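You operate a simulated robot arm through the tools that you are given. There is no shell and no other tool.

You run a simulated robot arm. Do the job below in one go: nothing can be reset, and whatever is moved stays where it is left.

JOB
Let the air out of the pot, then unclamp and open it.
Fine: Open both valves first; loosen the clamps only when the pointer has dropped. Leave the lid up.

It is judged by the outcome, as a careful person would: the job done as asked, and still so three seconds after it is handed in. It fails if anything else is knocked over, pushed out of place, dropped, spilled or broken. A push-on lid holds only when it is set on centred and level and pressed home; a screw cap is set on level and turned clockwise until tight.

ROBOT AND FRAMES
A 7-joint arm with a two-finger parallel gripper, fixed in place. Base frame: the origin is at the foot of the arm, x ahead of it, y to its left, z up; the work surface is at about z = 0. Units: cm, degrees, N and s.
With the tool pointing down near the work surface it reaches from about 26 to 68 cm from the base axis. Its first joint turns from -166.0 to 166.0 degrees. Payload 2.5 kg.
Tool frame: the origin (TCP) lies between the finger pads and is the grasp point; the fingertips stand 3 cm ahead of it; z points along the fingers, y is the line along which they close. Largest opening 9.4 cm; finger width 2.8, thickness 1; the body of the gripper, 5 by 9.6 cm, starts 5.5 cm behind the TCP.
Orientation is that of the tool frame in the base frame, as a unit quaternion [w, x, y, z]. With the fingers straight down and closing along the base's y, the tool's x points along the base's -x, its y along +y and its z along -z.

CONTROLS
- The arm moves only by the tool send_rows. Its arguments are lists of equal length, an entry for each row: "offset": the shift along the base's x, y, z in units of 50 mm (1.0 is 50 mm), a list of three; "rot": the turn, a rotation vector about the base's x, y, z in units of 5 degrees (1.0 is 5 degrees), a list of three. In form: {"offset": [[tx, ty, tz], ...], "rot": [[ax, ay, az], ...]}. A call has 1 to 20 rows; each row shifts and turns the commanded pose from where the row before left it. "grip" is the opening in per cent of the stroke, from 0 (shut) to 100 (fully open), set as the call begins (left out, the last holds). A call with a number of a shift or a turn outside -1 to 1 is refused whole. Each row takes 0.2 s and may step no farther than 5 cm and 8.6 degrees from the row before; otherwise, or with a gripper value out of range, the whole call is refused. Where a pose cannot be reached the arm comes as near as it can. A force on the tool above 40 N (or 10 N above the force at the start of the call, whichever is more), or a blocked arm, ends the call early, and 0.2 s more pass. Each finger travels about 7.2 cm/s and halts on what it meets, pressing with about 42 N; the grip force reading is that of the motor and also rises with nothing between the fingers. The clock runs only during rows and for 0.2 s after the last one: add rows that do not move to give the fingers time. The reply holds the time, the measured pose of the TCP, the force on the tool along the base axes, the opening and the grip force, in the units named above and with some noise, with the torque about the TCP (base axes, N m) and any sound that the robot's microphone picked up.
- Cameras (640 x 400 px; columns grow to the right, rows downward): "scene" is fixed at [22.23, -64.9, 94.81]; the picture's right is [1.00, 0.06, 0.00], its down [0.05, -0.93, -0.35] and it looks along [-0.02, 0.35, -0.94] (base axes); focal length 368 px, centre (320, 200). "wrist" rides on the gripper at [7.6, 1.4, -10.3] in the tool frame; the picture's right is [-0.18, 0.98, 0.00], its down [-0.75, -0.14, -0.64] and it looks along [-0.63, -0.12, 0.77] (tool axes); focal length 243 px, centre (320, 200). There is no depth. A picture from a camera that has moved, and an enlarged one, comes with that camera's place and axes in the base frame and with its lens.
- get_image(camera): a new picture of that camera. It takes no simulated time.
- enlarge(camera, box): a new picture of the part [left, top, right, bottom] of that camera's present view, enlarged. It takes no simulated time.
- hand_in(): hands the job in; it is judged then, once.

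Nothing tells you positions but the pictures and the camera data. Unless the task says otherwise, let go and move clear before handing in.

The tools are called after "Request:" as a command line: name --argument value ..., lists and objects as JSON in quotes. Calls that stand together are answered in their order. send_rows: Moves the arm, as the interface text tells. Its arguments: {"type":"object","properties":{"offset":{"type":"array","items":{"type":"array","items":{"type":"number"}}},"rot":{"type":"array","items":{"type":"array","items":{"type":"number"}}},"grip":{"type":"number"}},"required":["offset","rot"]} The other tools are called the same way: get_image (camera) takes a picture; enlarge (camera, box) takes an enlarged picture of a part of a camera's view; hand_in () hands the job in.

At the start:

```text
clock: 0.0
tcp_pos: [13.96, -44.51, 58.31]
ee_rot: [0.0, 0.0, 1.0, 0.0]
ft_force: [-0.2, 0.9, 0.8]
moment: [-0.01, 0.02, -0.03]
gripper_width: 9.38
finger_force: 0.1
```

scene: 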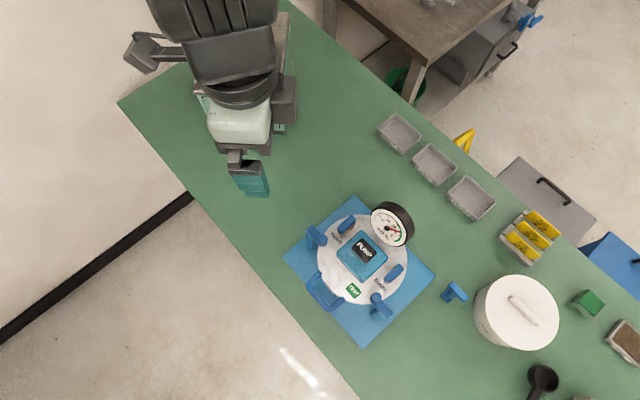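
wrist: 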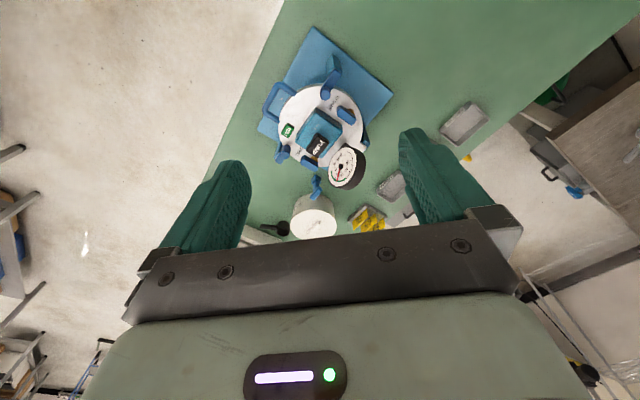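

I see a white round pot with a gauge, blue clamps, a blue pump block and valve levers on a blue base plate, ahead of the arm's gripper. I'll look closer before moving.

Request:
enlarge --camera "scene" --box '[270, 180, 450, 350]'

Request:
enlarge --camera "wrist" --box '[240, 20, 410, 240]'

Request:
enlarge --camera "scene" --box '[360, 180, 480, 260]'

```text
2.35 times, centred on (360, 265) of scene
camera zoom: at [22.23, -64.9, 94.81], right [1.0, 0.06, 0.0], down [0.05, -0.93, -0.35], along [-0.02, 0.35, -0.94], focal length 866 px, centre (226, 47)
```

zoom: 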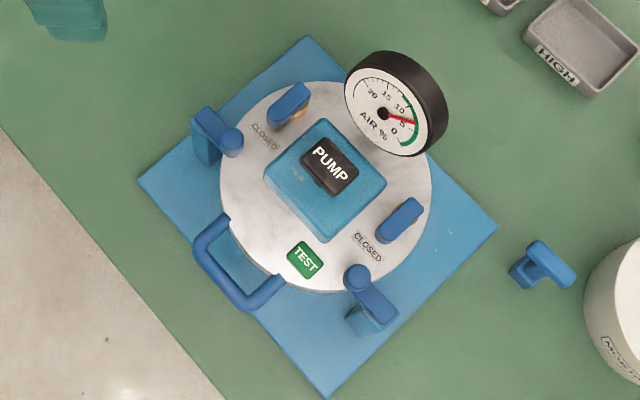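

```text
1.82 times, centred on (325, 130) of wrist
camera zoom: at [6.38, -43.1, 68.55], right [0.18, 0.98, 0.0], down [0.75, -0.14, 0.64], along [0.63, -0.12, -0.77], focal length 441 px, centre (311, 327)
```

zoom: 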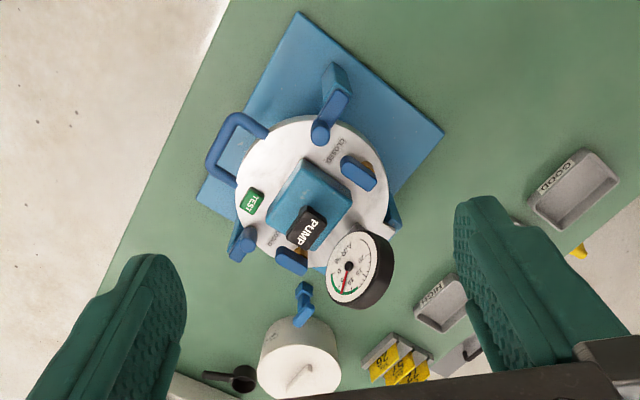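

```text
5.00 times, centred on (420, 220) of scene
camera zoom: at [22.23, -64.9, 94.81], right [1.0, 0.06, 0.0], down [0.05, -0.93, -0.35], along [-0.02, 0.35, -0.94], focal length 1840 px, centre (-180, 100)
```

zoom: 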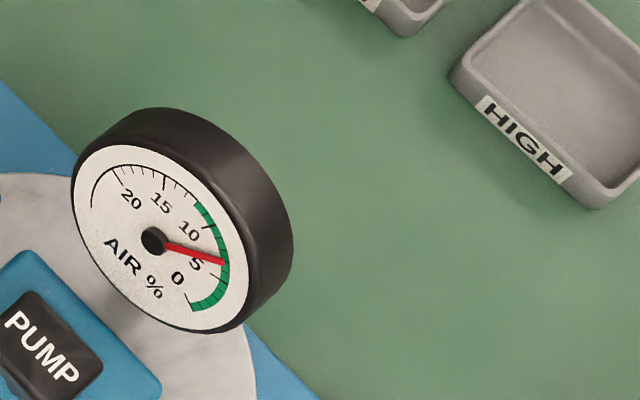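

The pot is about 15 cm tall, centred near (30, -48), turned about 45° to the base frame. The gauge side is at +x+y and the handle at -x-y. I'll look closely at the valves, clamps and handle.

Request:
enlarge --camera "scene" --box '[315, 205, 375, 245]'

Request:
enlarge --camera "scene" --box '[360, 255, 420, 325]'

Request:
enlarge --camera "scene" --box '[295, 220, 355, 260]'

Request:
enlarge --camera "scene" --box '[300, 255, 375, 320]'

Request:
enlarge --camera "wrist" --box '[290, 40, 390, 130]'

Request:
enlarge --camera "wrist" --box '[250, 110, 370, 200]'

```text
10.00 times, centred on (345, 225) of scene
camera zoom: at [22.23, -64.9, 94.81], right [1.0, 0.06, 0.0], down [0.05, -0.93, -0.35], along [-0.02, 0.35, -0.94], focal length 3681 px, centre (70, -50)
```

zoom: 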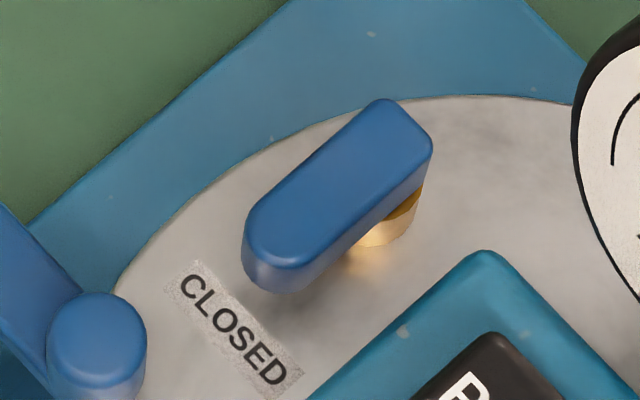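

```text
5.71 times, centred on (390, 290) of scene
camera zoom: at [22.23, -64.9, 94.81], right [1.0, 0.06, 0.0], down [0.05, -0.93, -0.35], along [-0.02, 0.35, -0.94], focal length 2103 px, centre (-80, -314)
```

zoom: 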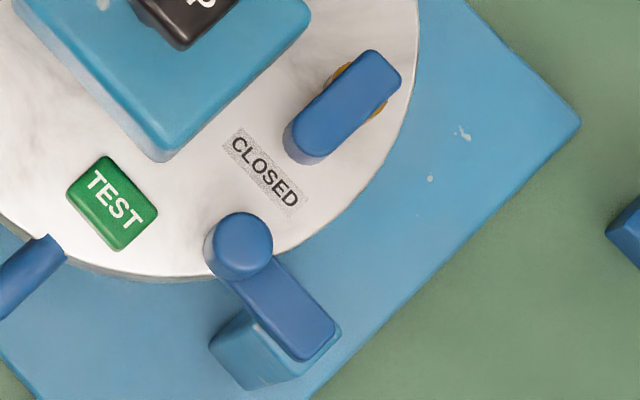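

```text
10.00 times, centred on (325, 240) of scene
camera zoom: at [22.23, -64.9, 94.81], right [1.0, 0.06, 0.0], down [0.05, -0.93, -0.35], along [-0.02, 0.35, -0.94], focal length 3681 px, centre (270, -200)
```

zoom: 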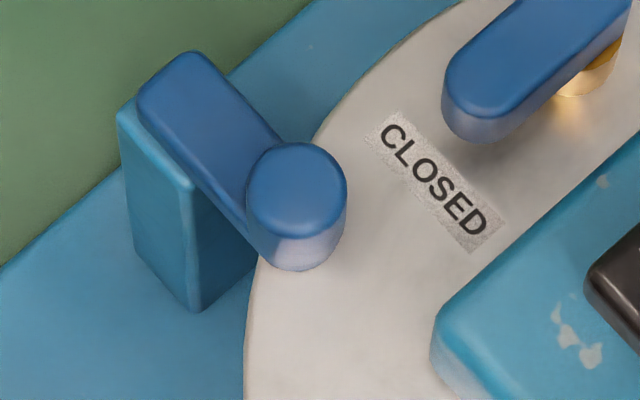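

```text
6.15 times, centred on (338, 288) of scene
camera zoom: at [22.23, -64.9, 94.81], right [1.0, 0.06, 0.0], down [0.05, -0.93, -0.35], along [-0.02, 0.35, -0.94], focal length 2265 px, centre (212, -338)
```

zoom: 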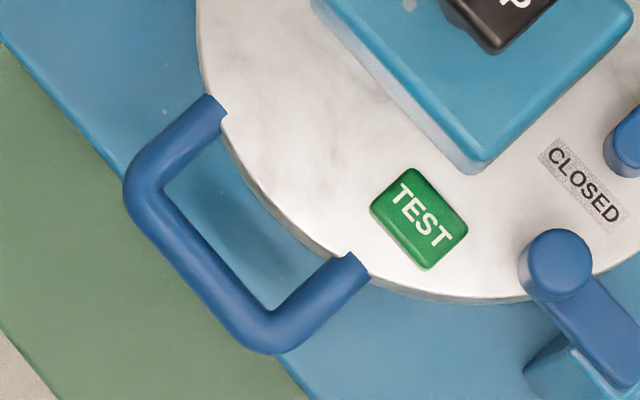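

```text
4.44 times, centred on (340, 85) of wrist
camera zoom: at [6.38, -43.1, 68.55], right [0.18, 0.98, 0.0], down [0.75, -0.14, 0.64], along [0.63, -0.12, -0.77], focal length 1078 px, centre (231, 711)
```

zoom: 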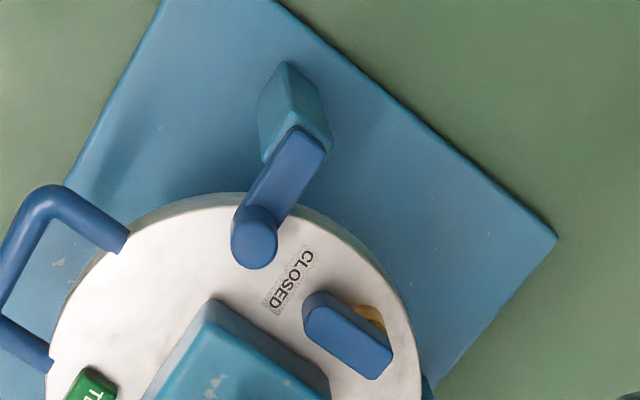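

```text
4.44 times, centred on (310, 155) of wrist
camera zoom: at [6.38, -43.1, 68.55], right [0.18, 0.98, 0.0], down [0.75, -0.14, 0.64], along [0.63, -0.12, -0.77], focal length 1078 px, centre (364, 400)
```

zoom: 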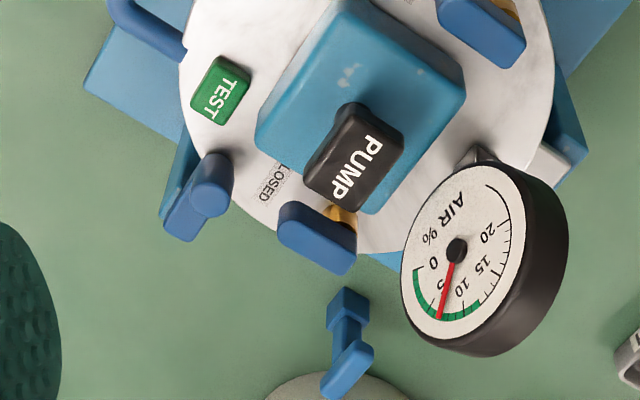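

The valves are blue levers on brass stems, pointing at CLOSED labels. The clamps are blue arms on teal posts with knobs over the lid rim. I'll look at the loose blue piece and the hinge, then lower the wrist camera beside the left clamp for a closer view.

Request:
enlarge --camera "scene" --box '[430, 260, 580, 360]'

Request:
send_rows --offset '[[0, 0, -1], [0, 0, -1], [0, 0, -1], [0, 0, -1], [0, 0, 0]]' --rot '[[0, 0, 0], [0, 0, 0], [0, 0, 0], [0, 0, 0], [0, 0, 0]]'

Request:
get_image --camera "wrist"

```text
4.00 times, centred on (505, 310) of scene
camera zoom: at [22.23, -64.9, 94.81], right [1.0, 0.06, 0.0], down [0.05, -0.93, -0.35], along [-0.02, 0.35, -0.94], focal length 1472 px, centre (-420, -240)
```

zoom: 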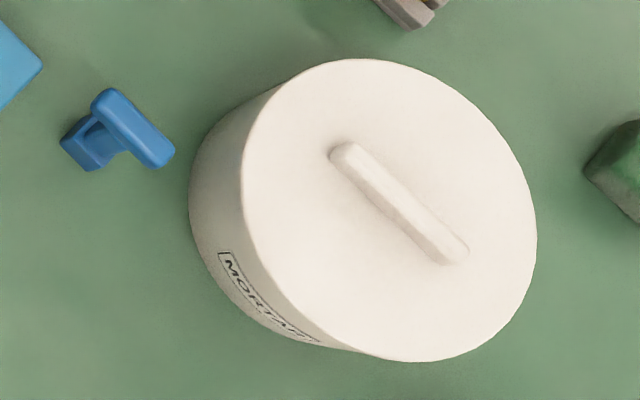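

```text
clock: 1.2
tcp_pos: [14.05, -44.33, 38.18]
ee_rot: [-0.001, 0.001, 1.0, 0.0]
ft_force: [1.0, 0.7, -0.1]
moment: [0.0, -0.01, -0.01]
gripper_width: 9.36
finger_force: 0.1
```

```text
taken
camera wrist: at [6.41, -43.01, 48.44], right [0.18, 0.98, 0.0], down [0.75, -0.14, 0.64], along [0.63, -0.12, -0.77], focal length 243 px, centre (320, 200)
```

wrist: 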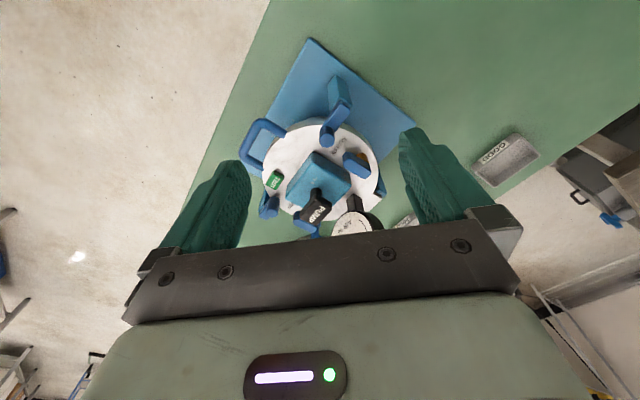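

The wrist picture is upside down relative to the world, with image-down toward +x and +z. I'll enlarge the clamp and hinge areas from here.

Request:
enlarge --camera "wrist" --box '[290, 60, 400, 200]'

Request:
enlarge --camera "wrist" --box '[235, 100, 400, 240]'

```text
2.86 times, centred on (345, 130) of wrist
camera zoom: at [6.41, -43.01, 48.44], right [0.18, 0.98, 0.0], down [0.75, -0.14, 0.64], along [0.63, -0.12, -0.77], focal length 693 px, centre (249, 400)
```

zoom: 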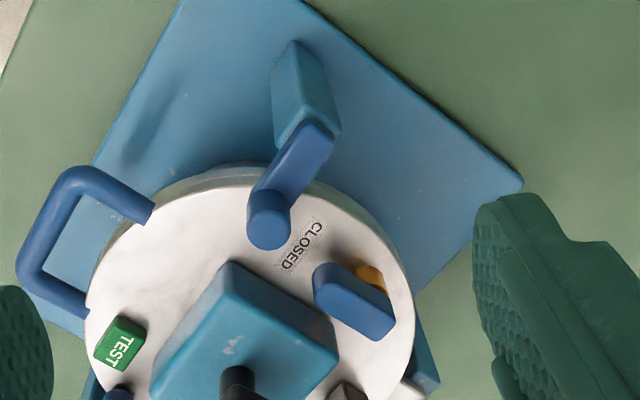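

```text
2.86 times, centred on (318, 170) of wrist
camera zoom: at [6.41, -43.01, 48.44], right [0.18, 0.98, 0.0], down [0.75, -0.14, 0.64], along [0.63, -0.12, -0.77], focal length 693 px, centre (327, 286)
```

zoom: 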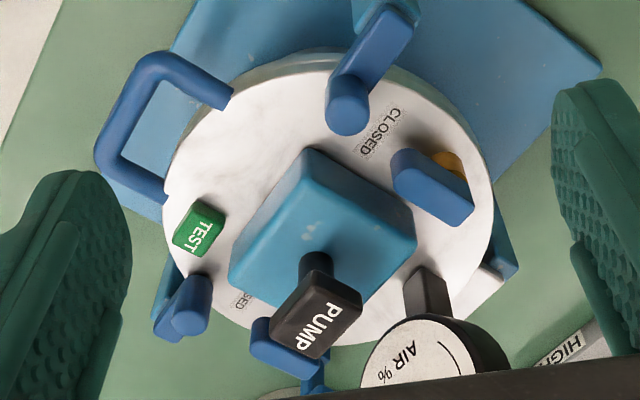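

I'll tilt the wrist and lower it beside the left clamp, staying outside and above it, to see how it pivots.

Request:
send_rows --offset '[[-0.1, 0, -0.37], [-0.1, 0, -0.37], [-0.1, 0, -0.37], [-0.1, 0, -0.37], [-0.1, 0, -0.37], [-0.1, 0, -0.37], [-0.1, 0, -0.37], [0, 0, 0]]' --rot '[[0, -0.94, 0], [0, -0.94, 0], [0, -0.94, 0], [0, -0.94, 0], [0, -0.94, 0], [0, -0.94, 0], [0, -0.94, 0], [0, 0, 0]]'

Request:
get_image --camera "wrist"

Request:
get_image --camera "scene"

```text
clock: 3.0
tcp_pos: [10.43, -44.3, 25.32]
ee_rot: [0.283, 0.0, 0.959, -0.001]
ft_force: [-0.6, 0.7, 0.8]
moment: [0.0, 0.01, 0.01]
gripper_width: 9.4
finger_force: 0.1
```

```text
taken
camera wrist: at [-1.54, -43.03, 29.78], right [0.15, 0.98, 0.1], down [0.28, -0.14, 0.95], along [0.95, -0.12, -0.3], focal length 243 px, centre (320, 200)
```

wrist: 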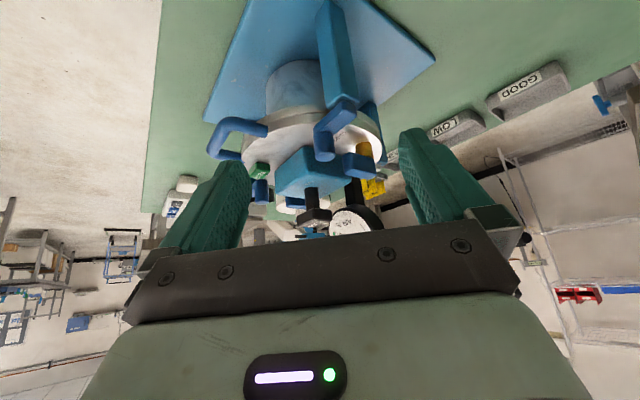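

```text
taken
```

scene: 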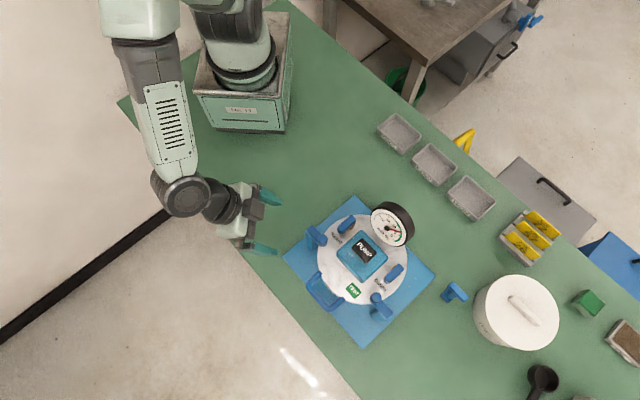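

Request:
enlarge --camera "wrist" --box '[200, 20, 400, 240]'

Request:
enlarge --camera "wrist" --box '[290, 80, 400, 190]'

```text
1.82 times, centred on (300, 130) of wrist
camera zoom: at [-1.54, -43.03, 29.78], right [0.15, 0.98, 0.1], down [0.28, -0.14, 0.95], along [0.95, -0.12, -0.3], focal length 441 px, centre (356, 327)
```

zoom: 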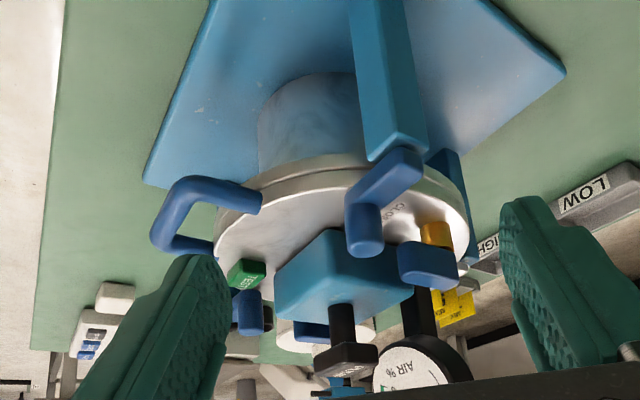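

```text
3.64 times, centred on (345, 135) of wrist
camera zoom: at [-1.54, -43.03, 29.78], right [0.15, 0.98, 0.1], down [0.28, -0.14, 0.95], along [0.95, -0.12, -0.3], focal length 882 px, centre (229, 436)
```

zoom: 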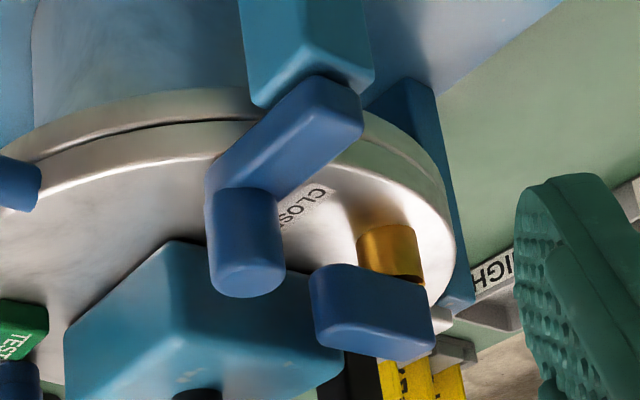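

The clamp arms sit on tall posts and each has an upright peg at its inner end, so they likely swing sideways on the post. The valve levers sit on brass stems about 2-3 cm above the lid. I'll zoom in more to get heights.

Request:
enlarge --camera "wrist" --box '[260, 130, 390, 230]'

Request:
enlarge --camera "wrist" --box '[200, 100, 300, 220]'

```text
4.00 times, centred on (325, 180) of wrist
camera zoom: at [-1.54, -43.03, 29.78], right [0.15, 0.98, 0.1], down [0.28, -0.14, 0.95], along [0.95, -0.12, -0.3], focal length 970 px, centre (300, 280)
```

zoom: 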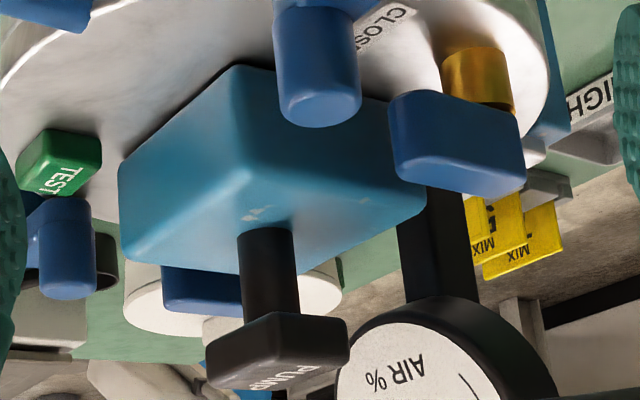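

```text
3.33 times, centred on (250, 160) of wrist
camera zoom: at [-1.54, -43.03, 29.78], right [0.15, 0.98, 0.1], down [0.28, -0.14, 0.95], along [0.95, -0.12, -0.3], focal length 809 px, centre (553, 333)
```

zoom: 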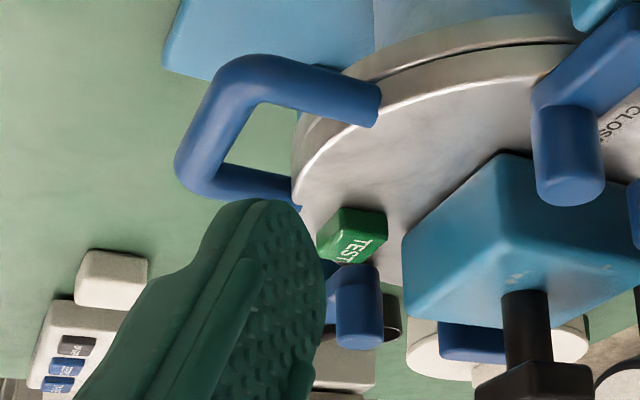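

My estimates: pot centre about (30.6, -47.9), lid top z about 13.5, valve stems about (28.1, -40.3) and (38.2, -50.4), with the gauge rising to z about 28. I'll lift, straighten the tool, turn it 45° and hover over valve 1 to refine this.

Request:
send_rows --offset '[[0, 0, 0.36], [0, 0, 0.36], [0, 0, 0.36], [0, 0, 0.36], [0, 0, 0.36], [0, 0, 0.36], [0, 0, 0.36], [0.364, 0.06, 0], [0.364, 0.06, 0], [0.364, 0.06, 0], [0.364, 0.06, 0], [0.364, 0.06, 0], [0.364, 0.06, 0], [0.364, 0.06, 0], [0.364, 0.06, 0], [0.364, 0.06, 0], [0, 0, 0]]' --rot '[[0, 0.94, 0], [0, 0.94, 0], [0, 0.94, 0], [0, 0.94, 0], [0, 0.94, 0], [0, 0.94, 0], [0, 0.94, 0], [0, 0, 1], [0, 0, 1], [0, 0, 1], [0, 0, 1], [0, 0, 1], [0, 0, 1], [0, 0, 1], [0, 0, 1], [0, 0, 1], [0, 0, 0]]'

Request:
get_image --camera "wrist"

Request:
get_image --camera "scene"

```text
clock: 6.6
tcp_pos: [26.96, -41.82, 38.02]
ee_rot: [0.001, -0.384, 0.923, 0.0]
ft_force: [0.0, -0.6, -0.6]
moment: [-0.02, 0.01, 0.01]
gripper_width: 9.42
finger_force: 0.0
```

```text
taken
camera wrist: at [20.54, -46.27, 48.2], right [-0.57, 0.82, 0.0], down [0.63, 0.43, 0.64], along [0.53, 0.36, -0.77], focal length 243 px, centre (320, 200)
```

wrist: 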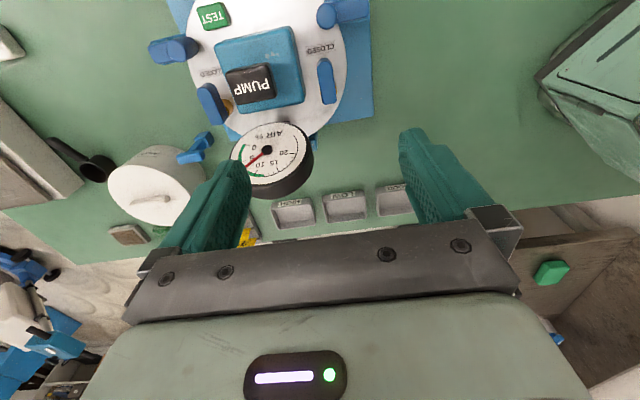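

```text
taken
```

scene: 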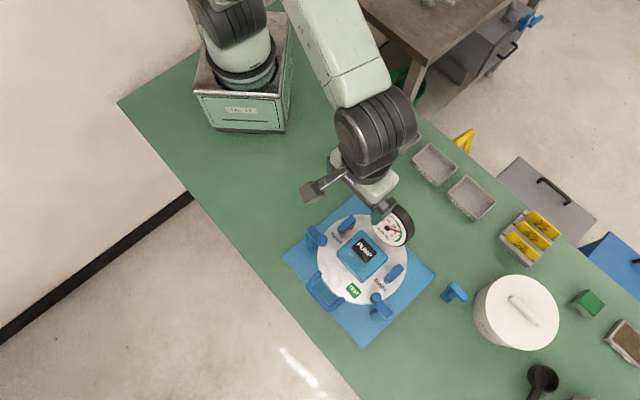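

The tool is now yawed 45° and hovering near valve 1, below and beyond which I see the block, both levers and the gauge. I'll enlarge to locate the lever precisely.

Request:
enlarge --camera "wrist" --box '[290, 0, 380, 150]'

Request:
enlarge --camera "wrist" --box '[140, 0, 380, 150]'

```text
2.67 times, centred on (335, 75) of wrist
camera zoom: at [20.54, -46.27, 48.2], right [-0.57, 0.82, 0.0], down [0.63, 0.43, 0.64], along [0.53, 0.36, -0.77], focal length 647 px, centre (280, 533)
```

zoom: 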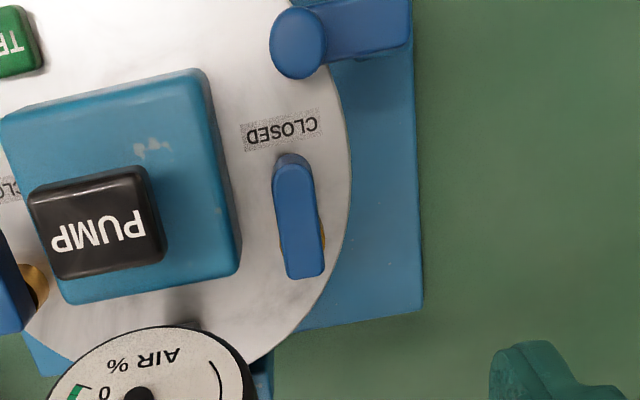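

```text
2.67 times, centred on (260, 75) of wrist
camera zoom: at [20.54, -46.27, 48.2], right [-0.57, 0.82, 0.0], down [0.63, 0.43, 0.64], along [0.53, 0.36, -0.77], focal length 647 px, centre (480, 533)
```

zoom: 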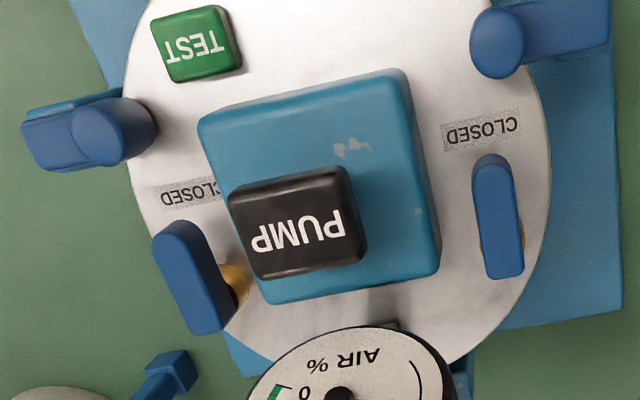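

Lever 1 runs from about (24.5, -43.0) to (28.1, -39.5), with its stem near (27.4, -40.2) and the block edge 2.8 cm inside its axis. I'll narrow the gripper and come down above the lever's free half, clear of the gauge.

Request:
send_rows --offset '[[-0.27, 0.02, -0.4], [0, 0, -1], [0, 0, -0.6], [0, 0, 0]]' --rot '[[0, 0, 0], [0, 0, 0], [0, 0, 0], [0, 0, 0]]' --grip 35

Request:
get_image --camera "wrist"

Request:
enlarge --camera "scene" --box '[290, 170, 430, 280]'

```text
clock: 7.6
tcp_pos: [25.54, -41.51, 27.92]
ee_rot: [-0.001, -0.383, 0.924, 0.0]
ft_force: [-1.0, 0.0, 0.4]
moment: [-0.02, -0.02, 0.04]
gripper_width: 3.3
finger_force: 0.0
```

```text
taken
camera wrist: at [19.11, -46.06, 38.18], right [-0.56, 0.83, 0.0], down [0.63, 0.43, 0.64], along [0.53, 0.36, -0.77], focal length 243 px, centre (320, 200)
```

wrist: 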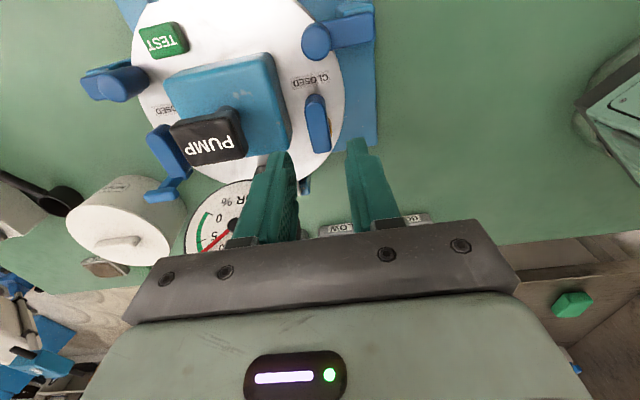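

```text
3.64 times, centred on (360, 225) of scene
camera zoom: at [22.23, -64.9, 94.81], right [1.0, 0.06, 0.0], down [0.05, -0.93, -0.35], along [-0.02, 0.35, -0.94], focal length 1338 px, centre (174, 109)
```

zoom: 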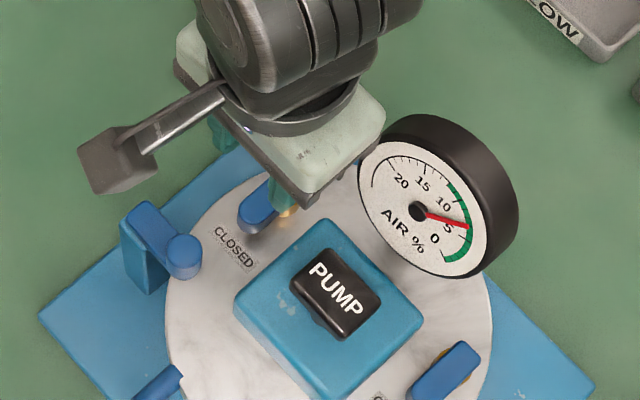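

Request:
enlarge --camera "wrist" --box '[230, 60, 400, 250]'

```text
2.11 times, centred on (315, 155) of wrist
camera zoom: at [19.11, -46.06, 38.18], right [-0.56, 0.83, 0.0], down [0.63, 0.43, 0.64], along [0.53, 0.36, -0.77], focal length 511 px, centre (330, 295)
```

zoom: 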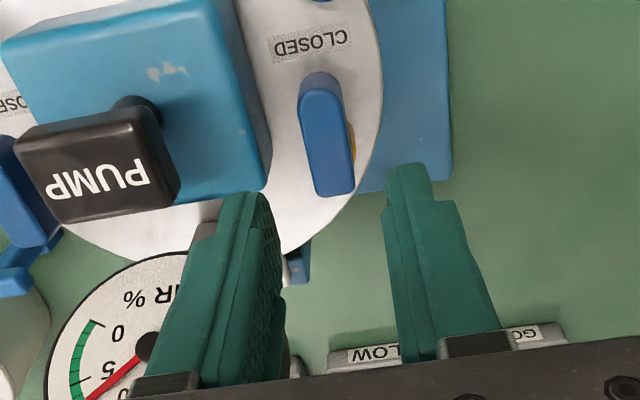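

The lever top is at z about 18, and the fingers straddle it with roughly 0.5 cm clear on both the lever and block sides. I'll descend to put the fingertips just below the lever's top.

Request:
send_rows --offset '[[0, 0, -0.5], [0, 0, -0.5], [0, 0, -0.4], [0, 0, -0.24], [0, 0, -0.1], [0, 0, 0]]' --rot '[[0, 0, -0.3], [0, 0, 0], [0, 0, 0], [0, 0, 0], [0, 0, 0], [0, 0, 0]]'

Request:
get_image --camera "wrist"

Request:
enlarge --camera "scene" --box '[290, 170, 430, 280]'

```text
clock: 9.0
tcp_pos: [25.49, -41.47, 19.26]
ee_rot: [0.001, -0.37, 0.929, -0.001]
ft_force: [1.0, 0.3, 0.0]
moment: [0.02, 0.02, -0.02]
gripper_width: 3.29
finger_force: 0.0
```

```text
taken
camera wrist: at [19.0, -45.87, 29.51], right [-0.54, 0.84, 0.0], down [0.64, 0.42, 0.64], along [0.54, 0.35, -0.77], focal length 243 px, centre (320, 200)
```

wrist: 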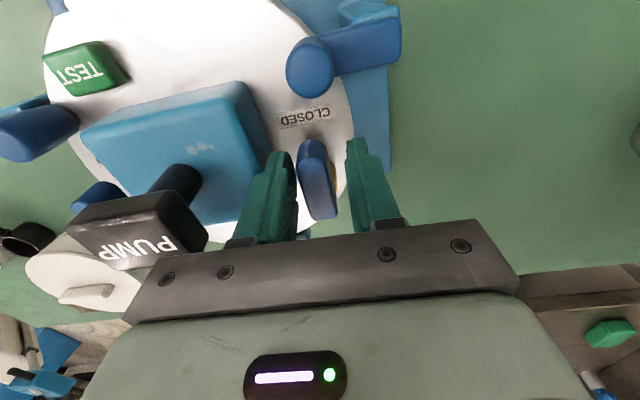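

```text
3.64 times, centred on (360, 225) of scene
camera zoom: at [22.23, -64.9, 94.81], right [1.0, 0.06, 0.0], down [0.05, -0.93, -0.35], along [-0.02, 0.35, -0.94], focal length 1338 px, centre (174, 109)
```

zoom: 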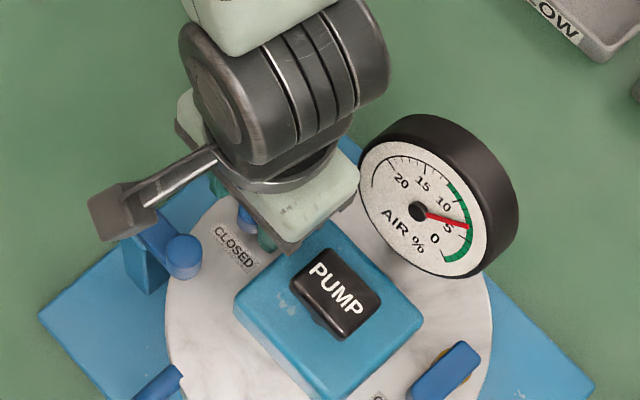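

The fingers straddle lever 1 cleanly. I'll close on it.

Request:
send_rows --offset '[[0, 0, 0], [0, 0, 0], [0, 0, 0]]' --rot '[[0, 0, 0], [0, 0, 0], [0, 0, 0]]' --grip 10

Request:
enlarge --camera "wrist" --box '[230, 80, 420, 260]'

```text
clock: 9.8
tcp_pos: [25.64, -41.78, 19.35]
ee_rot: [0.001, -0.37, 0.929, -0.003]
ft_force: [22.2, -24.2, -11.7]
moment: [0.09, 0.17, -0.75]
gripper_width: 1.81
finger_force: 44.8
```

```text
2.22 times, centred on (325, 170) of wrist
camera zoom: at [19.13, -45.98, 29.59], right [-0.54, 0.84, -0.01], down [0.64, 0.42, 0.64], along [0.54, 0.34, -0.77], focal length 539 px, centre (309, 267)
```

zoom: 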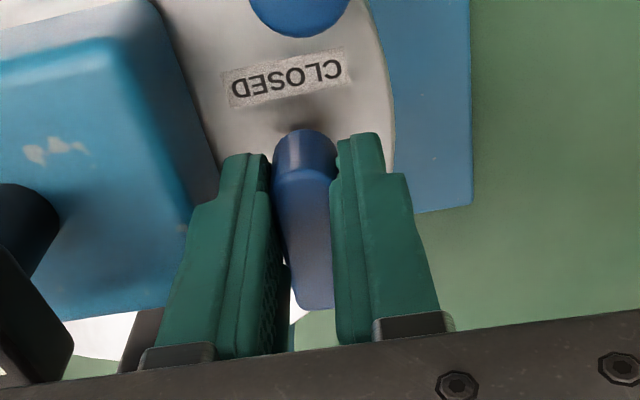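

I've got the lever (1.8 cm wide), but the grip is pulling sideways about 30 N because I was slightly off centre. I'll ease that off and try turning the lever 10° outward (clockwise from above) about its stem.

Request:
send_rows --offset '[[0.04, -0.05, 0], [0, 0, 0], [-0.026, 0.03, 0], [-0.024, 0.033, 0], [0, 0, 0]]' --rot '[[0, 0, 0], [0, 0, 0], [0, 0, -1], [0, 0, -1], [0, 0, 0]]'

Request:
enlarge --camera "wrist" --box '[230, 80, 420, 260]'

```text
clock: 11.0
tcp_pos: [25.38, -41.35, 19.3]
ee_rot: [0.0, -0.287, 0.958, 0.001]
ft_force: [1.7, 2.5, 12.5]
moment: [0.61, -1.26, 0.03]
gripper_width: 1.81
finger_force: 44.8
```

```text
2.22 times, centred on (325, 170) of wrist
camera zoom: at [18.3, -44.59, 29.5], right [-0.39, 0.92, 0.0], down [0.71, 0.3, 0.64], along [0.59, 0.25, -0.77], focal length 539 px, centre (309, 267)
```

zoom: 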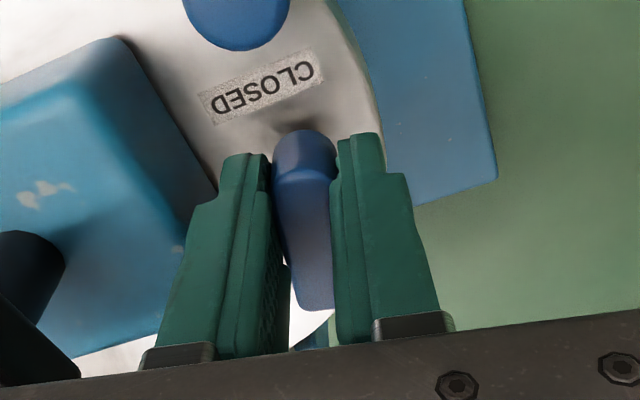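

The lever turned 10° with almost no resistance, so outward is the right way. I'll continue the arc.

Request:
send_rows --offset '[[-0.02, 0.034, 0], [-0.018, 0.036, 0], [-0.014, 0.037, 0], [-0.011, 0.039, 0], [-0.008, 0.039, 0], [-0.004, 0.04, 0], [-0.001, 0.04, 0], [0.003, 0.04, 0], [0, 0, 0]]' --rot '[[0, 0, -1], [0, 0, -1], [0, 0, -1], [0, 0, -1], [0, 0, -1], [0, 0, -1], [0, 0, -1], [0, 0, -1], [0, 0, 0]]'

Request:
get_image --camera "wrist"

Request:
enlarge --camera "scene" --box '[290, 170, 430, 280]'

```text
clock: 13.0
tcp_pos: [25.07, -39.85, 19.25]
ee_rot: [0.0, 0.057, 0.998, 0.002]
ft_force: [-10.4, 26.0, 24.2]
moment: [0.21, 0.4, 0.6]
gripper_width: 1.81
finger_force: 44.9
```

```text
taken
camera wrist: at [17.67, -37.75, 29.51], right [0.3, 0.96, 0.0], down [0.73, -0.23, 0.64], along [0.61, -0.19, -0.77], focal length 243 px, centre (320, 200)
```

wrist: 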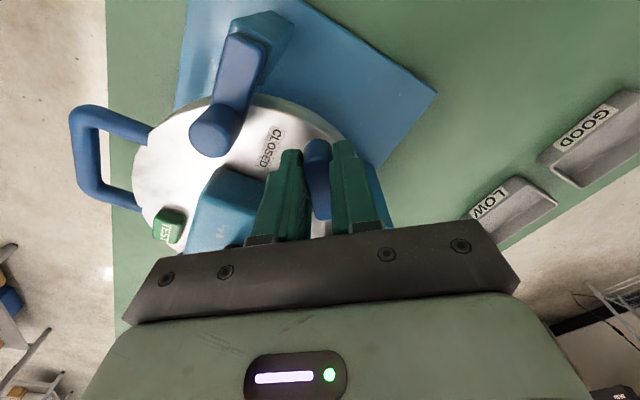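

```text
3.64 times, centred on (360, 225) of scene
camera zoom: at [22.23, -64.9, 94.81], right [1.0, 0.06, 0.0], down [0.05, -0.93, -0.35], along [-0.02, 0.35, -0.94], focal length 1338 px, centre (174, 109)
```

zoom: 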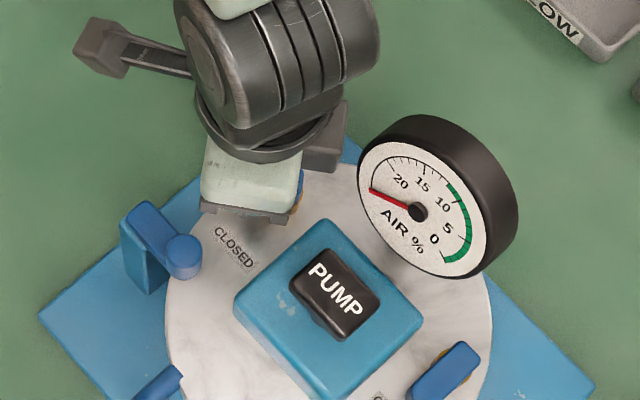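

The pointer has already swung to the released end past 20, and the lever is about 50° round with forces building. I'll re-centre slightly and continue to a full quarter turn.

Request:
send_rows --offset '[[-0.02, 0.03, 0.02], [0.0067, 0.0422, 0], [0.0103, 0.0415, 0], [0.0139, 0.0404, 0], [0.0174, 0.0391, 0], [0, 0, 0]]' --rot '[[0, 0, 0], [0, 0, -1], [0, 0, -1], [0, 0, -1], [0, 0, -1], [0, 0, 0]]'

Request:
get_image --camera "wrist"

```text
clock: 14.4
tcp_pos: [25.4, -39.13, 19.35]
ee_rot: [0.001, 0.229, 0.974, -0.001]
ft_force: [13.4, -0.2, -30.2]
moment: [-0.47, 0.21, 0.14]
gripper_width: 1.77
finger_force: 46.0
```

```text
taken
camera wrist: at [19.11, -34.48, 29.58], right [0.6, 0.8, 0.0], down [0.61, -0.46, 0.64], along [0.51, -0.39, -0.77], focal length 243 px, centre (320, 200)
```

wrist: 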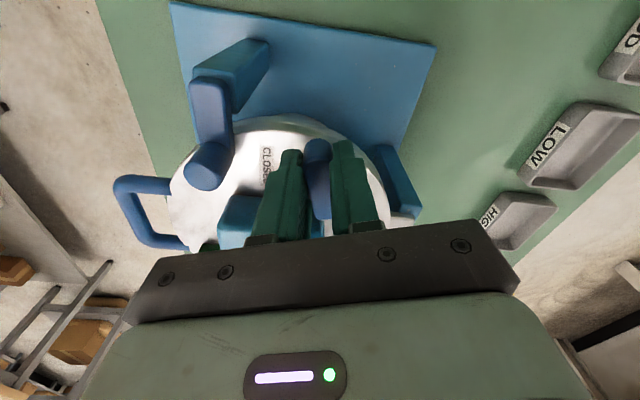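

The lever has turned about 70°. I'll correct the small height preload and finish the quarter turn.

Request:
send_rows --offset '[[0.01, 0, -0.011], [0.0207, 0.0374, 0], [0.0239, 0.0354, 0], [0.0269, 0.0332, 0], [0.0297, 0.0308, 0], [0, 0, 0]]' --rot '[[0, 0, 0], [0, 0, -1], [0, 0, -1], [0, 0, -1], [0, 0, -1], [0, 0, 0]]'

Request:
get_image --camera "wrist"

Request:
enlarge --camera "scene" --box '[290, 170, 430, 280]'

```text
clock: 15.8
tcp_pos: [25.79, -38.41, 19.34]
ee_rot: [0.0, 0.394, 0.919, 0.0]
ft_force: [3.3, -1.8, -8.8]
moment: [0.25, 0.23, 1.06]
gripper_width: 1.79
finger_force: 44.7
```

```text
taken
camera wrist: at [21.55, -32.01, 29.54], right [0.84, 0.54, 0.0], down [0.42, -0.64, 0.64], along [0.35, -0.54, -0.77], focal length 243 px, centre (320, 200)
```

wrist: 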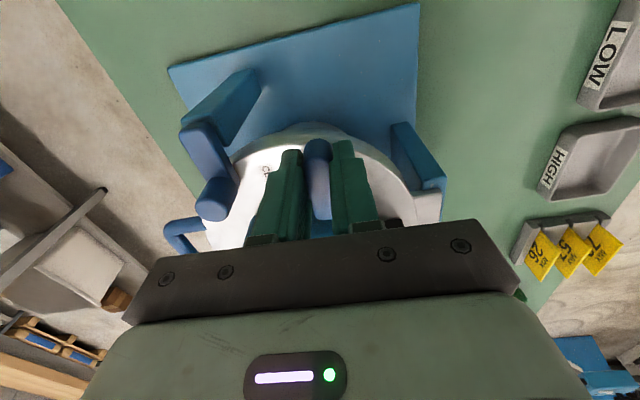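

```text
3.64 times, centred on (360, 225) of scene
camera zoom: at [22.23, -64.9, 94.81], right [1.0, 0.06, 0.0], down [0.05, -0.93, -0.35], along [-0.02, 0.35, -0.94], focal length 1338 px, centre (174, 109)
```

zoom: 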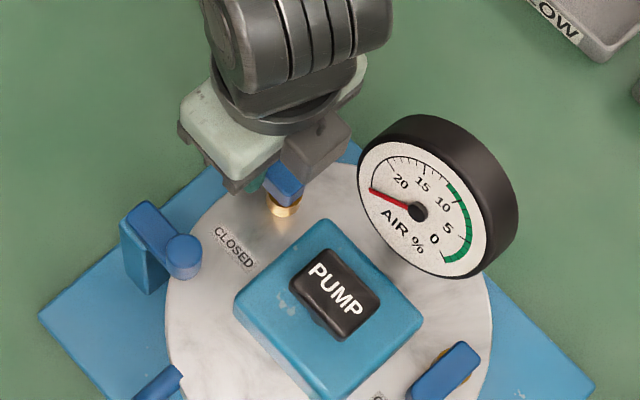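

Lever 1 is turned a full 90° and a light stop torque is felt. I'll release and lift clear.

Request:
send_rows --offset '[[0, 0, 0], [0, 0, 0], [0, 0, 0.4], [0, 0, 1], [0, 0, 1], [0, 0, 1], [0, 0, 0]]' --rot '[[0, 0, 0], [0, 0, 0], [0, 0, 0], [0, 0, 0], [0, 0, 0], [0, 0, 0], [0, 0, 0]]' --grip 38

Request:
get_image --camera "wrist"

Request:
enlarge --camera "scene" --box '[290, 180, 450, 320]'

```text
clock: 17.4
tcp_pos: [25.7, -38.33, 36.29]
ee_rot: [0.0, 0.395, 0.919, 0.0]
ft_force: [-0.3, 0.0, 0.0]
moment: [0.0, 0.02, -0.01]
gripper_width: 3.58
finger_force: 0.1
```

```text
taken
camera wrist: at [21.54, -31.91, 46.52], right [0.84, 0.54, 0.0], down [0.42, -0.64, 0.64], along [0.35, -0.54, -0.77], focal length 243 px, centre (320, 200)
```

wrist: 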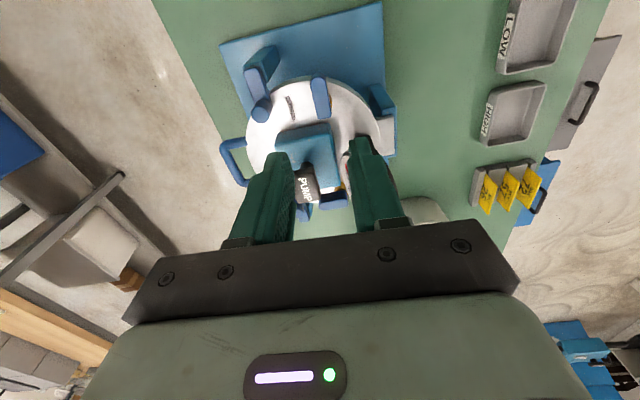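

```text
2.86 times, centred on (370, 250) of scene
camera zoom: at [22.23, -64.9, 94.81], right [1.0, 0.06, 0.0], down [0.05, -0.93, -0.35], along [-0.02, 0.35, -0.94], focal length 1052 px, centre (177, 57)
```

zoom: 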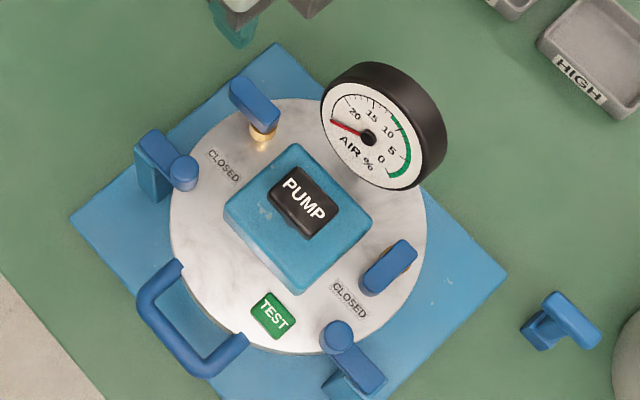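

Valve 1 stays open and the pointer rests past 20. Next I'll go high over valve 2, turning the tool back to 45°.

Request:
send_rows --offset '[[0.1137, -0.144, 0], [0.1137, -0.144, 0], [0.1137, -0.144, 0], [0.1137, -0.144, 0], [0.1137, -0.144, 0], [0.1137, -0.144, 0], [0.1137, -0.144, 0], [0.1137, -0.144, 0], [0.1137, -0.144, 0], [0.1137, -0.144, 0], [0.1137, -0.144, 0], [0.1137, -0.144, 0], [0.1137, -0.144, 0], [0.1137, -0.144, 0], [0.1137, -0.144, 0], [0.1137, -0.144, 0], [0.1137, -0.144, 0], [0.1137, -0.144, 0], [0.1137, -0.144, 0], [0, 0, 0]]' --rot '[[0, 0, 0.945], [0, 0, 0.945], [0, 0, 0.945], [0, 0, 0.945], [0, 0, 0.945], [0, 0, 0.945], [0, 0, 0.945], [0, 0, 0.945], [0, 0, 0.945], [0, 0, 0.945], [0, 0, 0.945], [0, 0, 0.945], [0, 0, 0.945], [0, 0, 0.945], [0, 0, 0.945], [0, 0, 0.945], [0, 0, 0.945], [0, 0, 0.945], [0, 0, 0.945], [0, 0, 0]]'

Request:
get_image --camera "wrist"

Request:
get_image --camera "scene"

```text
clock: 21.6
tcp_pos: [36.67, -52.21, 36.39]
ee_rot: [0.0, -0.369, 0.93, 0.0]
ft_force: [-0.5, 0.2, 0.0]
moment: [-0.05, 0.0, 0.02]
gripper_width: 3.54
finger_force: 0.1
```

```text
taken
camera wrist: at [30.1, -56.37, 46.56], right [-0.54, 0.84, 0.0], down [0.65, 0.41, 0.64], along [0.54, 0.35, -0.77], focal length 243 px, centre (320, 200)
```

wrist: 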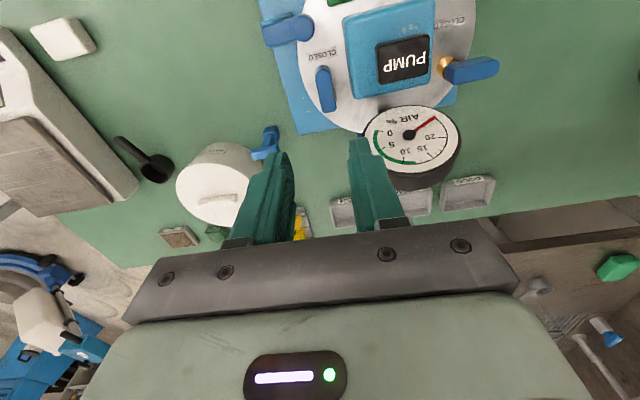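

```text
taken
```

scene: 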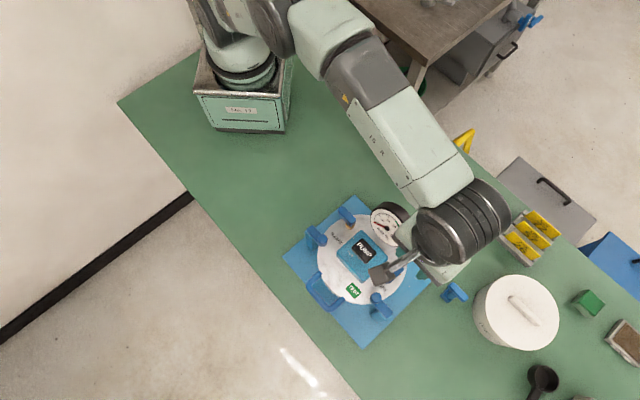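

Request:
enlarge --camera "wrist" --box '[260, 0, 400, 150]'

Request:
send_rows --offset '[[0, 0, 0], [0, 0, 0], [0, 0, 0], [0, 0, 0], [0, 0, 0], [0, 0, 0], [0, 0, 0], [0, 0, 0], [0, 0, 0], [0, 0, 0], [0, 0, 0], [0, 0, 0], [0, 0, 0], [0, 0, 0], [0, 0, 0], [0, 0, 0], [0, 0, 0], [0, 0, 0], [0, 0, 0], [0, 0, 0]]' --rot '[[0, 0, 1], [0, 0, 1], [0, 0, 1], [0, 0, 1], [0, 0, 1], [0, 0, 1], [0, 0, 1], [0, 0, 1], [0, 0, 1], [0, 0, 1], [0, 0, 1], [0, 0, 1], [0, 0, 1], [0, 0, 1], [0, 0, 1], [0, 0, 1], [0, 0, 1], [0, 0, 1], [0, 0, 1], [0, 0, 0]]'

Request:
get_image --camera "wrist"

```text
2.67 times, centred on (330, 75) of wrist
camera zoom: at [30.1, -56.37, 46.56], right [-0.54, 0.84, 0.0], down [0.65, 0.41, 0.64], along [0.54, 0.35, -0.77], focal length 647 px, centre (293, 533)
```

zoom: 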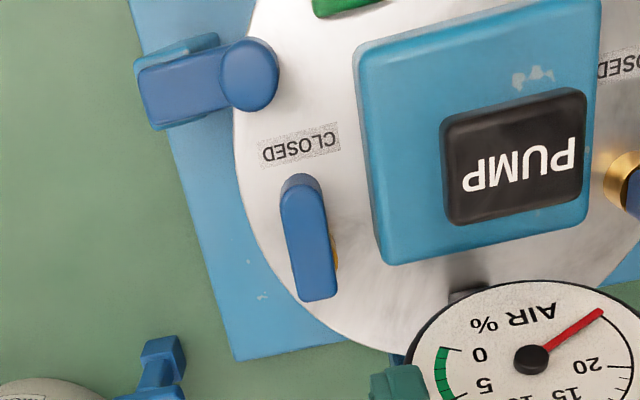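

```text
clock: 25.8
tcp_pos: [36.51, -52.23, 36.37]
ee_rot: [0.0, 0.934, -0.357, 0.0]
ft_force: [-0.2, 0.5, -0.6]
moment: [0.01, -0.01, 0.01]
gripper_width: 3.56
finger_force: 0.2
```

```text
taken
camera wrist: at [41.32, -58.35, 46.55], right [-0.79, -0.61, 0.0], down [-0.47, 0.61, 0.64], along [-0.39, 0.51, -0.77], focal length 243 px, centre (320, 200)
```

wrist: 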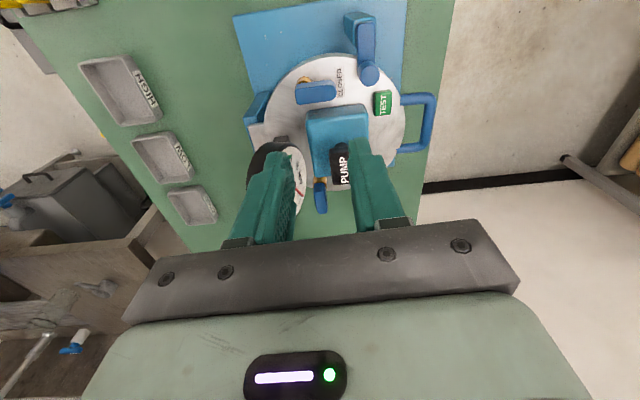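

A full turn to 138° is reachable, which I need for valve 2. Lever 2 runs from about (34.4, -53.3) to (38.2, -49.9). I'll turn back and lower to just above it.

Request:
send_rows --offset '[[0, 0, 0], [0, 0, 0], [0, 0, 0], [0, 0, 0], [0, 0, 0], [0, 0, 0], [0, 0, 0], [0, 0, 0], [0, 0, 0], [0, 0, 0], [0, 0, 0], [0, 0, 0], [0, 0, 0], [0, 0, 0], [0, 0, 0], [-0.03, 0.01, -0.3], [-0.03, 0.01, -0.5], [-0.03, 0.01, -0.5], [-0.03, 0.002, -0.4], [0, 0, 0]]' --rot '[[0, 0, -1], [0, 0, -1], [0, 0, -1], [0, 0, -1], [0, 0, -1], [0, 0, -1], [0, 0, -1], [0, 0, -1], [0, 0, -1], [0, 0, -1], [0, 0, -1], [0, 0, -1], [0, 0, -1], [0, 0, -1], [0, 0, -1], [0, 0, -1], [0, 0, -1], [0, 0, -1], [0, 0, -1], [0, 0, 0]]' --grip 35

Request:
enlarge --camera "wrist" --box '[230, 40, 400, 250]'

```text
clock: 30.0
tcp_pos: [36.03, -51.92, 27.81]
ee_rot: [0.0, -0.367, 0.93, 0.0]
ft_force: [-0.4, 0.0, 1.0]
moment: [0.0, 0.01, -0.02]
gripper_width: 3.26
finger_force: 0.2
```

```text
1.90 times, centred on (315, 145) of wrist
camera zoom: at [29.47, -56.15, 38.01], right [-0.54, 0.84, 0.0], down [0.65, 0.41, 0.64], along [0.54, 0.34, -0.77], focal length 462 px, centre (330, 305)
```

zoom: 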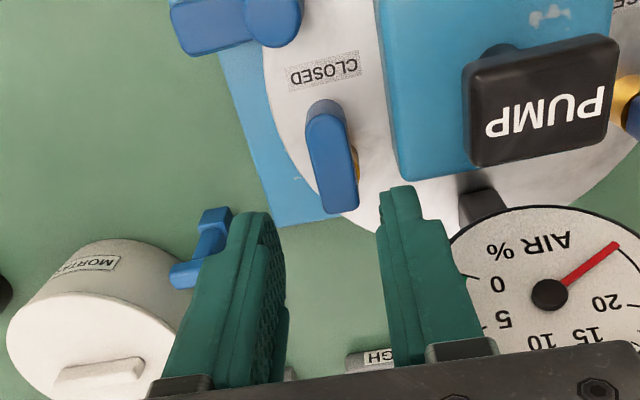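

Alignment is good: about 0.1 cm outward of the lever axis. I'll nudge toward the tip and go down.

Request:
send_rows --offset '[[-0.03, -0.028, -0.5], [0, 0, -0.5], [0, 0, -0.4], [0, 0, -0.2], [0, 0, -0.1], [0, 0, 0]]' --rot '[[0, 0, 0], [0, 0, 0], [0, 0, 0], [0, 0, 0], [0, 0, 0], [0, 0, 0]]'

Request:
get_image --camera "wrist"

```text
clock: 31.4
tcp_pos: [35.9, -52.17, 19.19]
ee_rot: [0.0, -0.368, 0.93, 0.0]
ft_force: [-0.1, -0.5, 0.1]
moment: [0.0, 0.01, 0.02]
gripper_width: 3.28
finger_force: 0.0
```

```text
taken
camera wrist: at [29.35, -56.29, 29.5], right [-0.54, 0.84, 0.0], down [0.65, 0.41, 0.64], along [0.54, 0.35, -0.77], focal length 243 px, centre (320, 200)
```

wrist: 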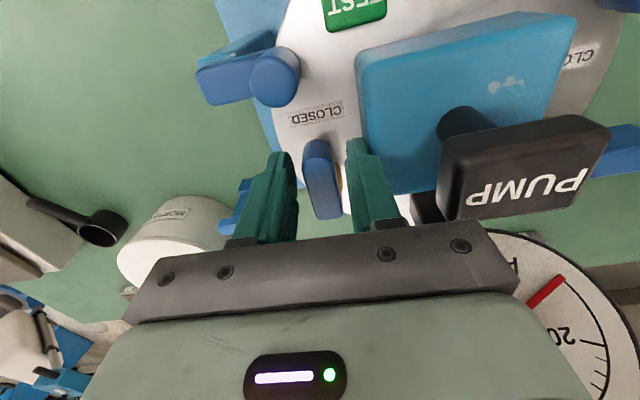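

Lever 2 sits neatly between the fingers. I'll close on it.

Request:
send_rows --offset '[[0, 0, 0], [0, 0, 0], [0, 0, 0]]' --rot '[[0, 0, 0], [0, 0, 0], [0, 0, 0]]' --grip 10

```text
clock: 32.2
tcp_pos: [35.98, -52.09, 19.31]
ee_rot: [0.0, -0.369, 0.93, 0.0]
ft_force: [0.3, -0.7, -2.5]
moment: [-0.12, 0.03, 0.71]
gripper_width: 1.78
finger_force: 44.9
```

The grip is nearly force-free. I'll turn lever 2 outward (counter-clockwise) about its stem, first 40°.

Request:
send_rows --offset '[[0.0311, -0.0285, 0], [0.0335, -0.0257, 0], [0.0356, -0.0227, 0], [0.0375, -0.0195, 0], [0.039, -0.0162, 0], [0.0403, -0.0127, 0], [0.0412, -0.0091, 0], [0.0419, -0.0055, 0], [0, 0, 0]]' --rot '[[0, 0, 1], [0, 0, 1], [0, 0, 1], [0, 0, 1], [0, 0, 1], [0, 0, 1], [0, 0, 1], [0, 0, 1], [0, 0, 0]]'

Request:
get_image --camera "wrist"

```text
clock: 34.2
tcp_pos: [37.34, -52.73, 19.23]
ee_rot: [0.0, -0.664, 0.747, 0.001]
ft_force: [-15.9, 18.6, 3.1]
moment: [-0.34, 0.12, 0.43]
gripper_width: 1.77
finger_force: 45.4
```

```text
taken
camera wrist: at [35.04, -60.24, 29.49], right [-0.95, 0.3, 0.0], down [0.23, 0.73, 0.64], along [0.19, 0.61, -0.77], focal length 243 px, centre (320, 200)
```

wrist: 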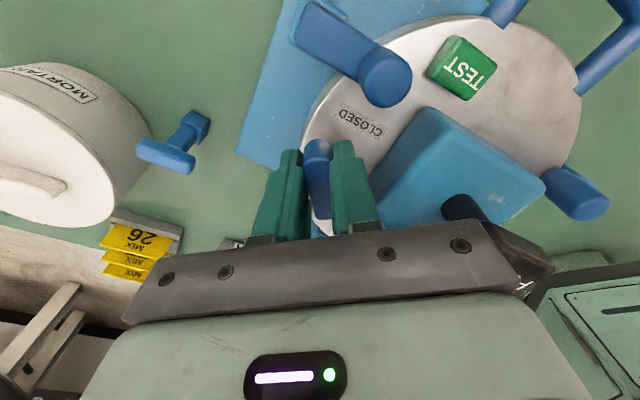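

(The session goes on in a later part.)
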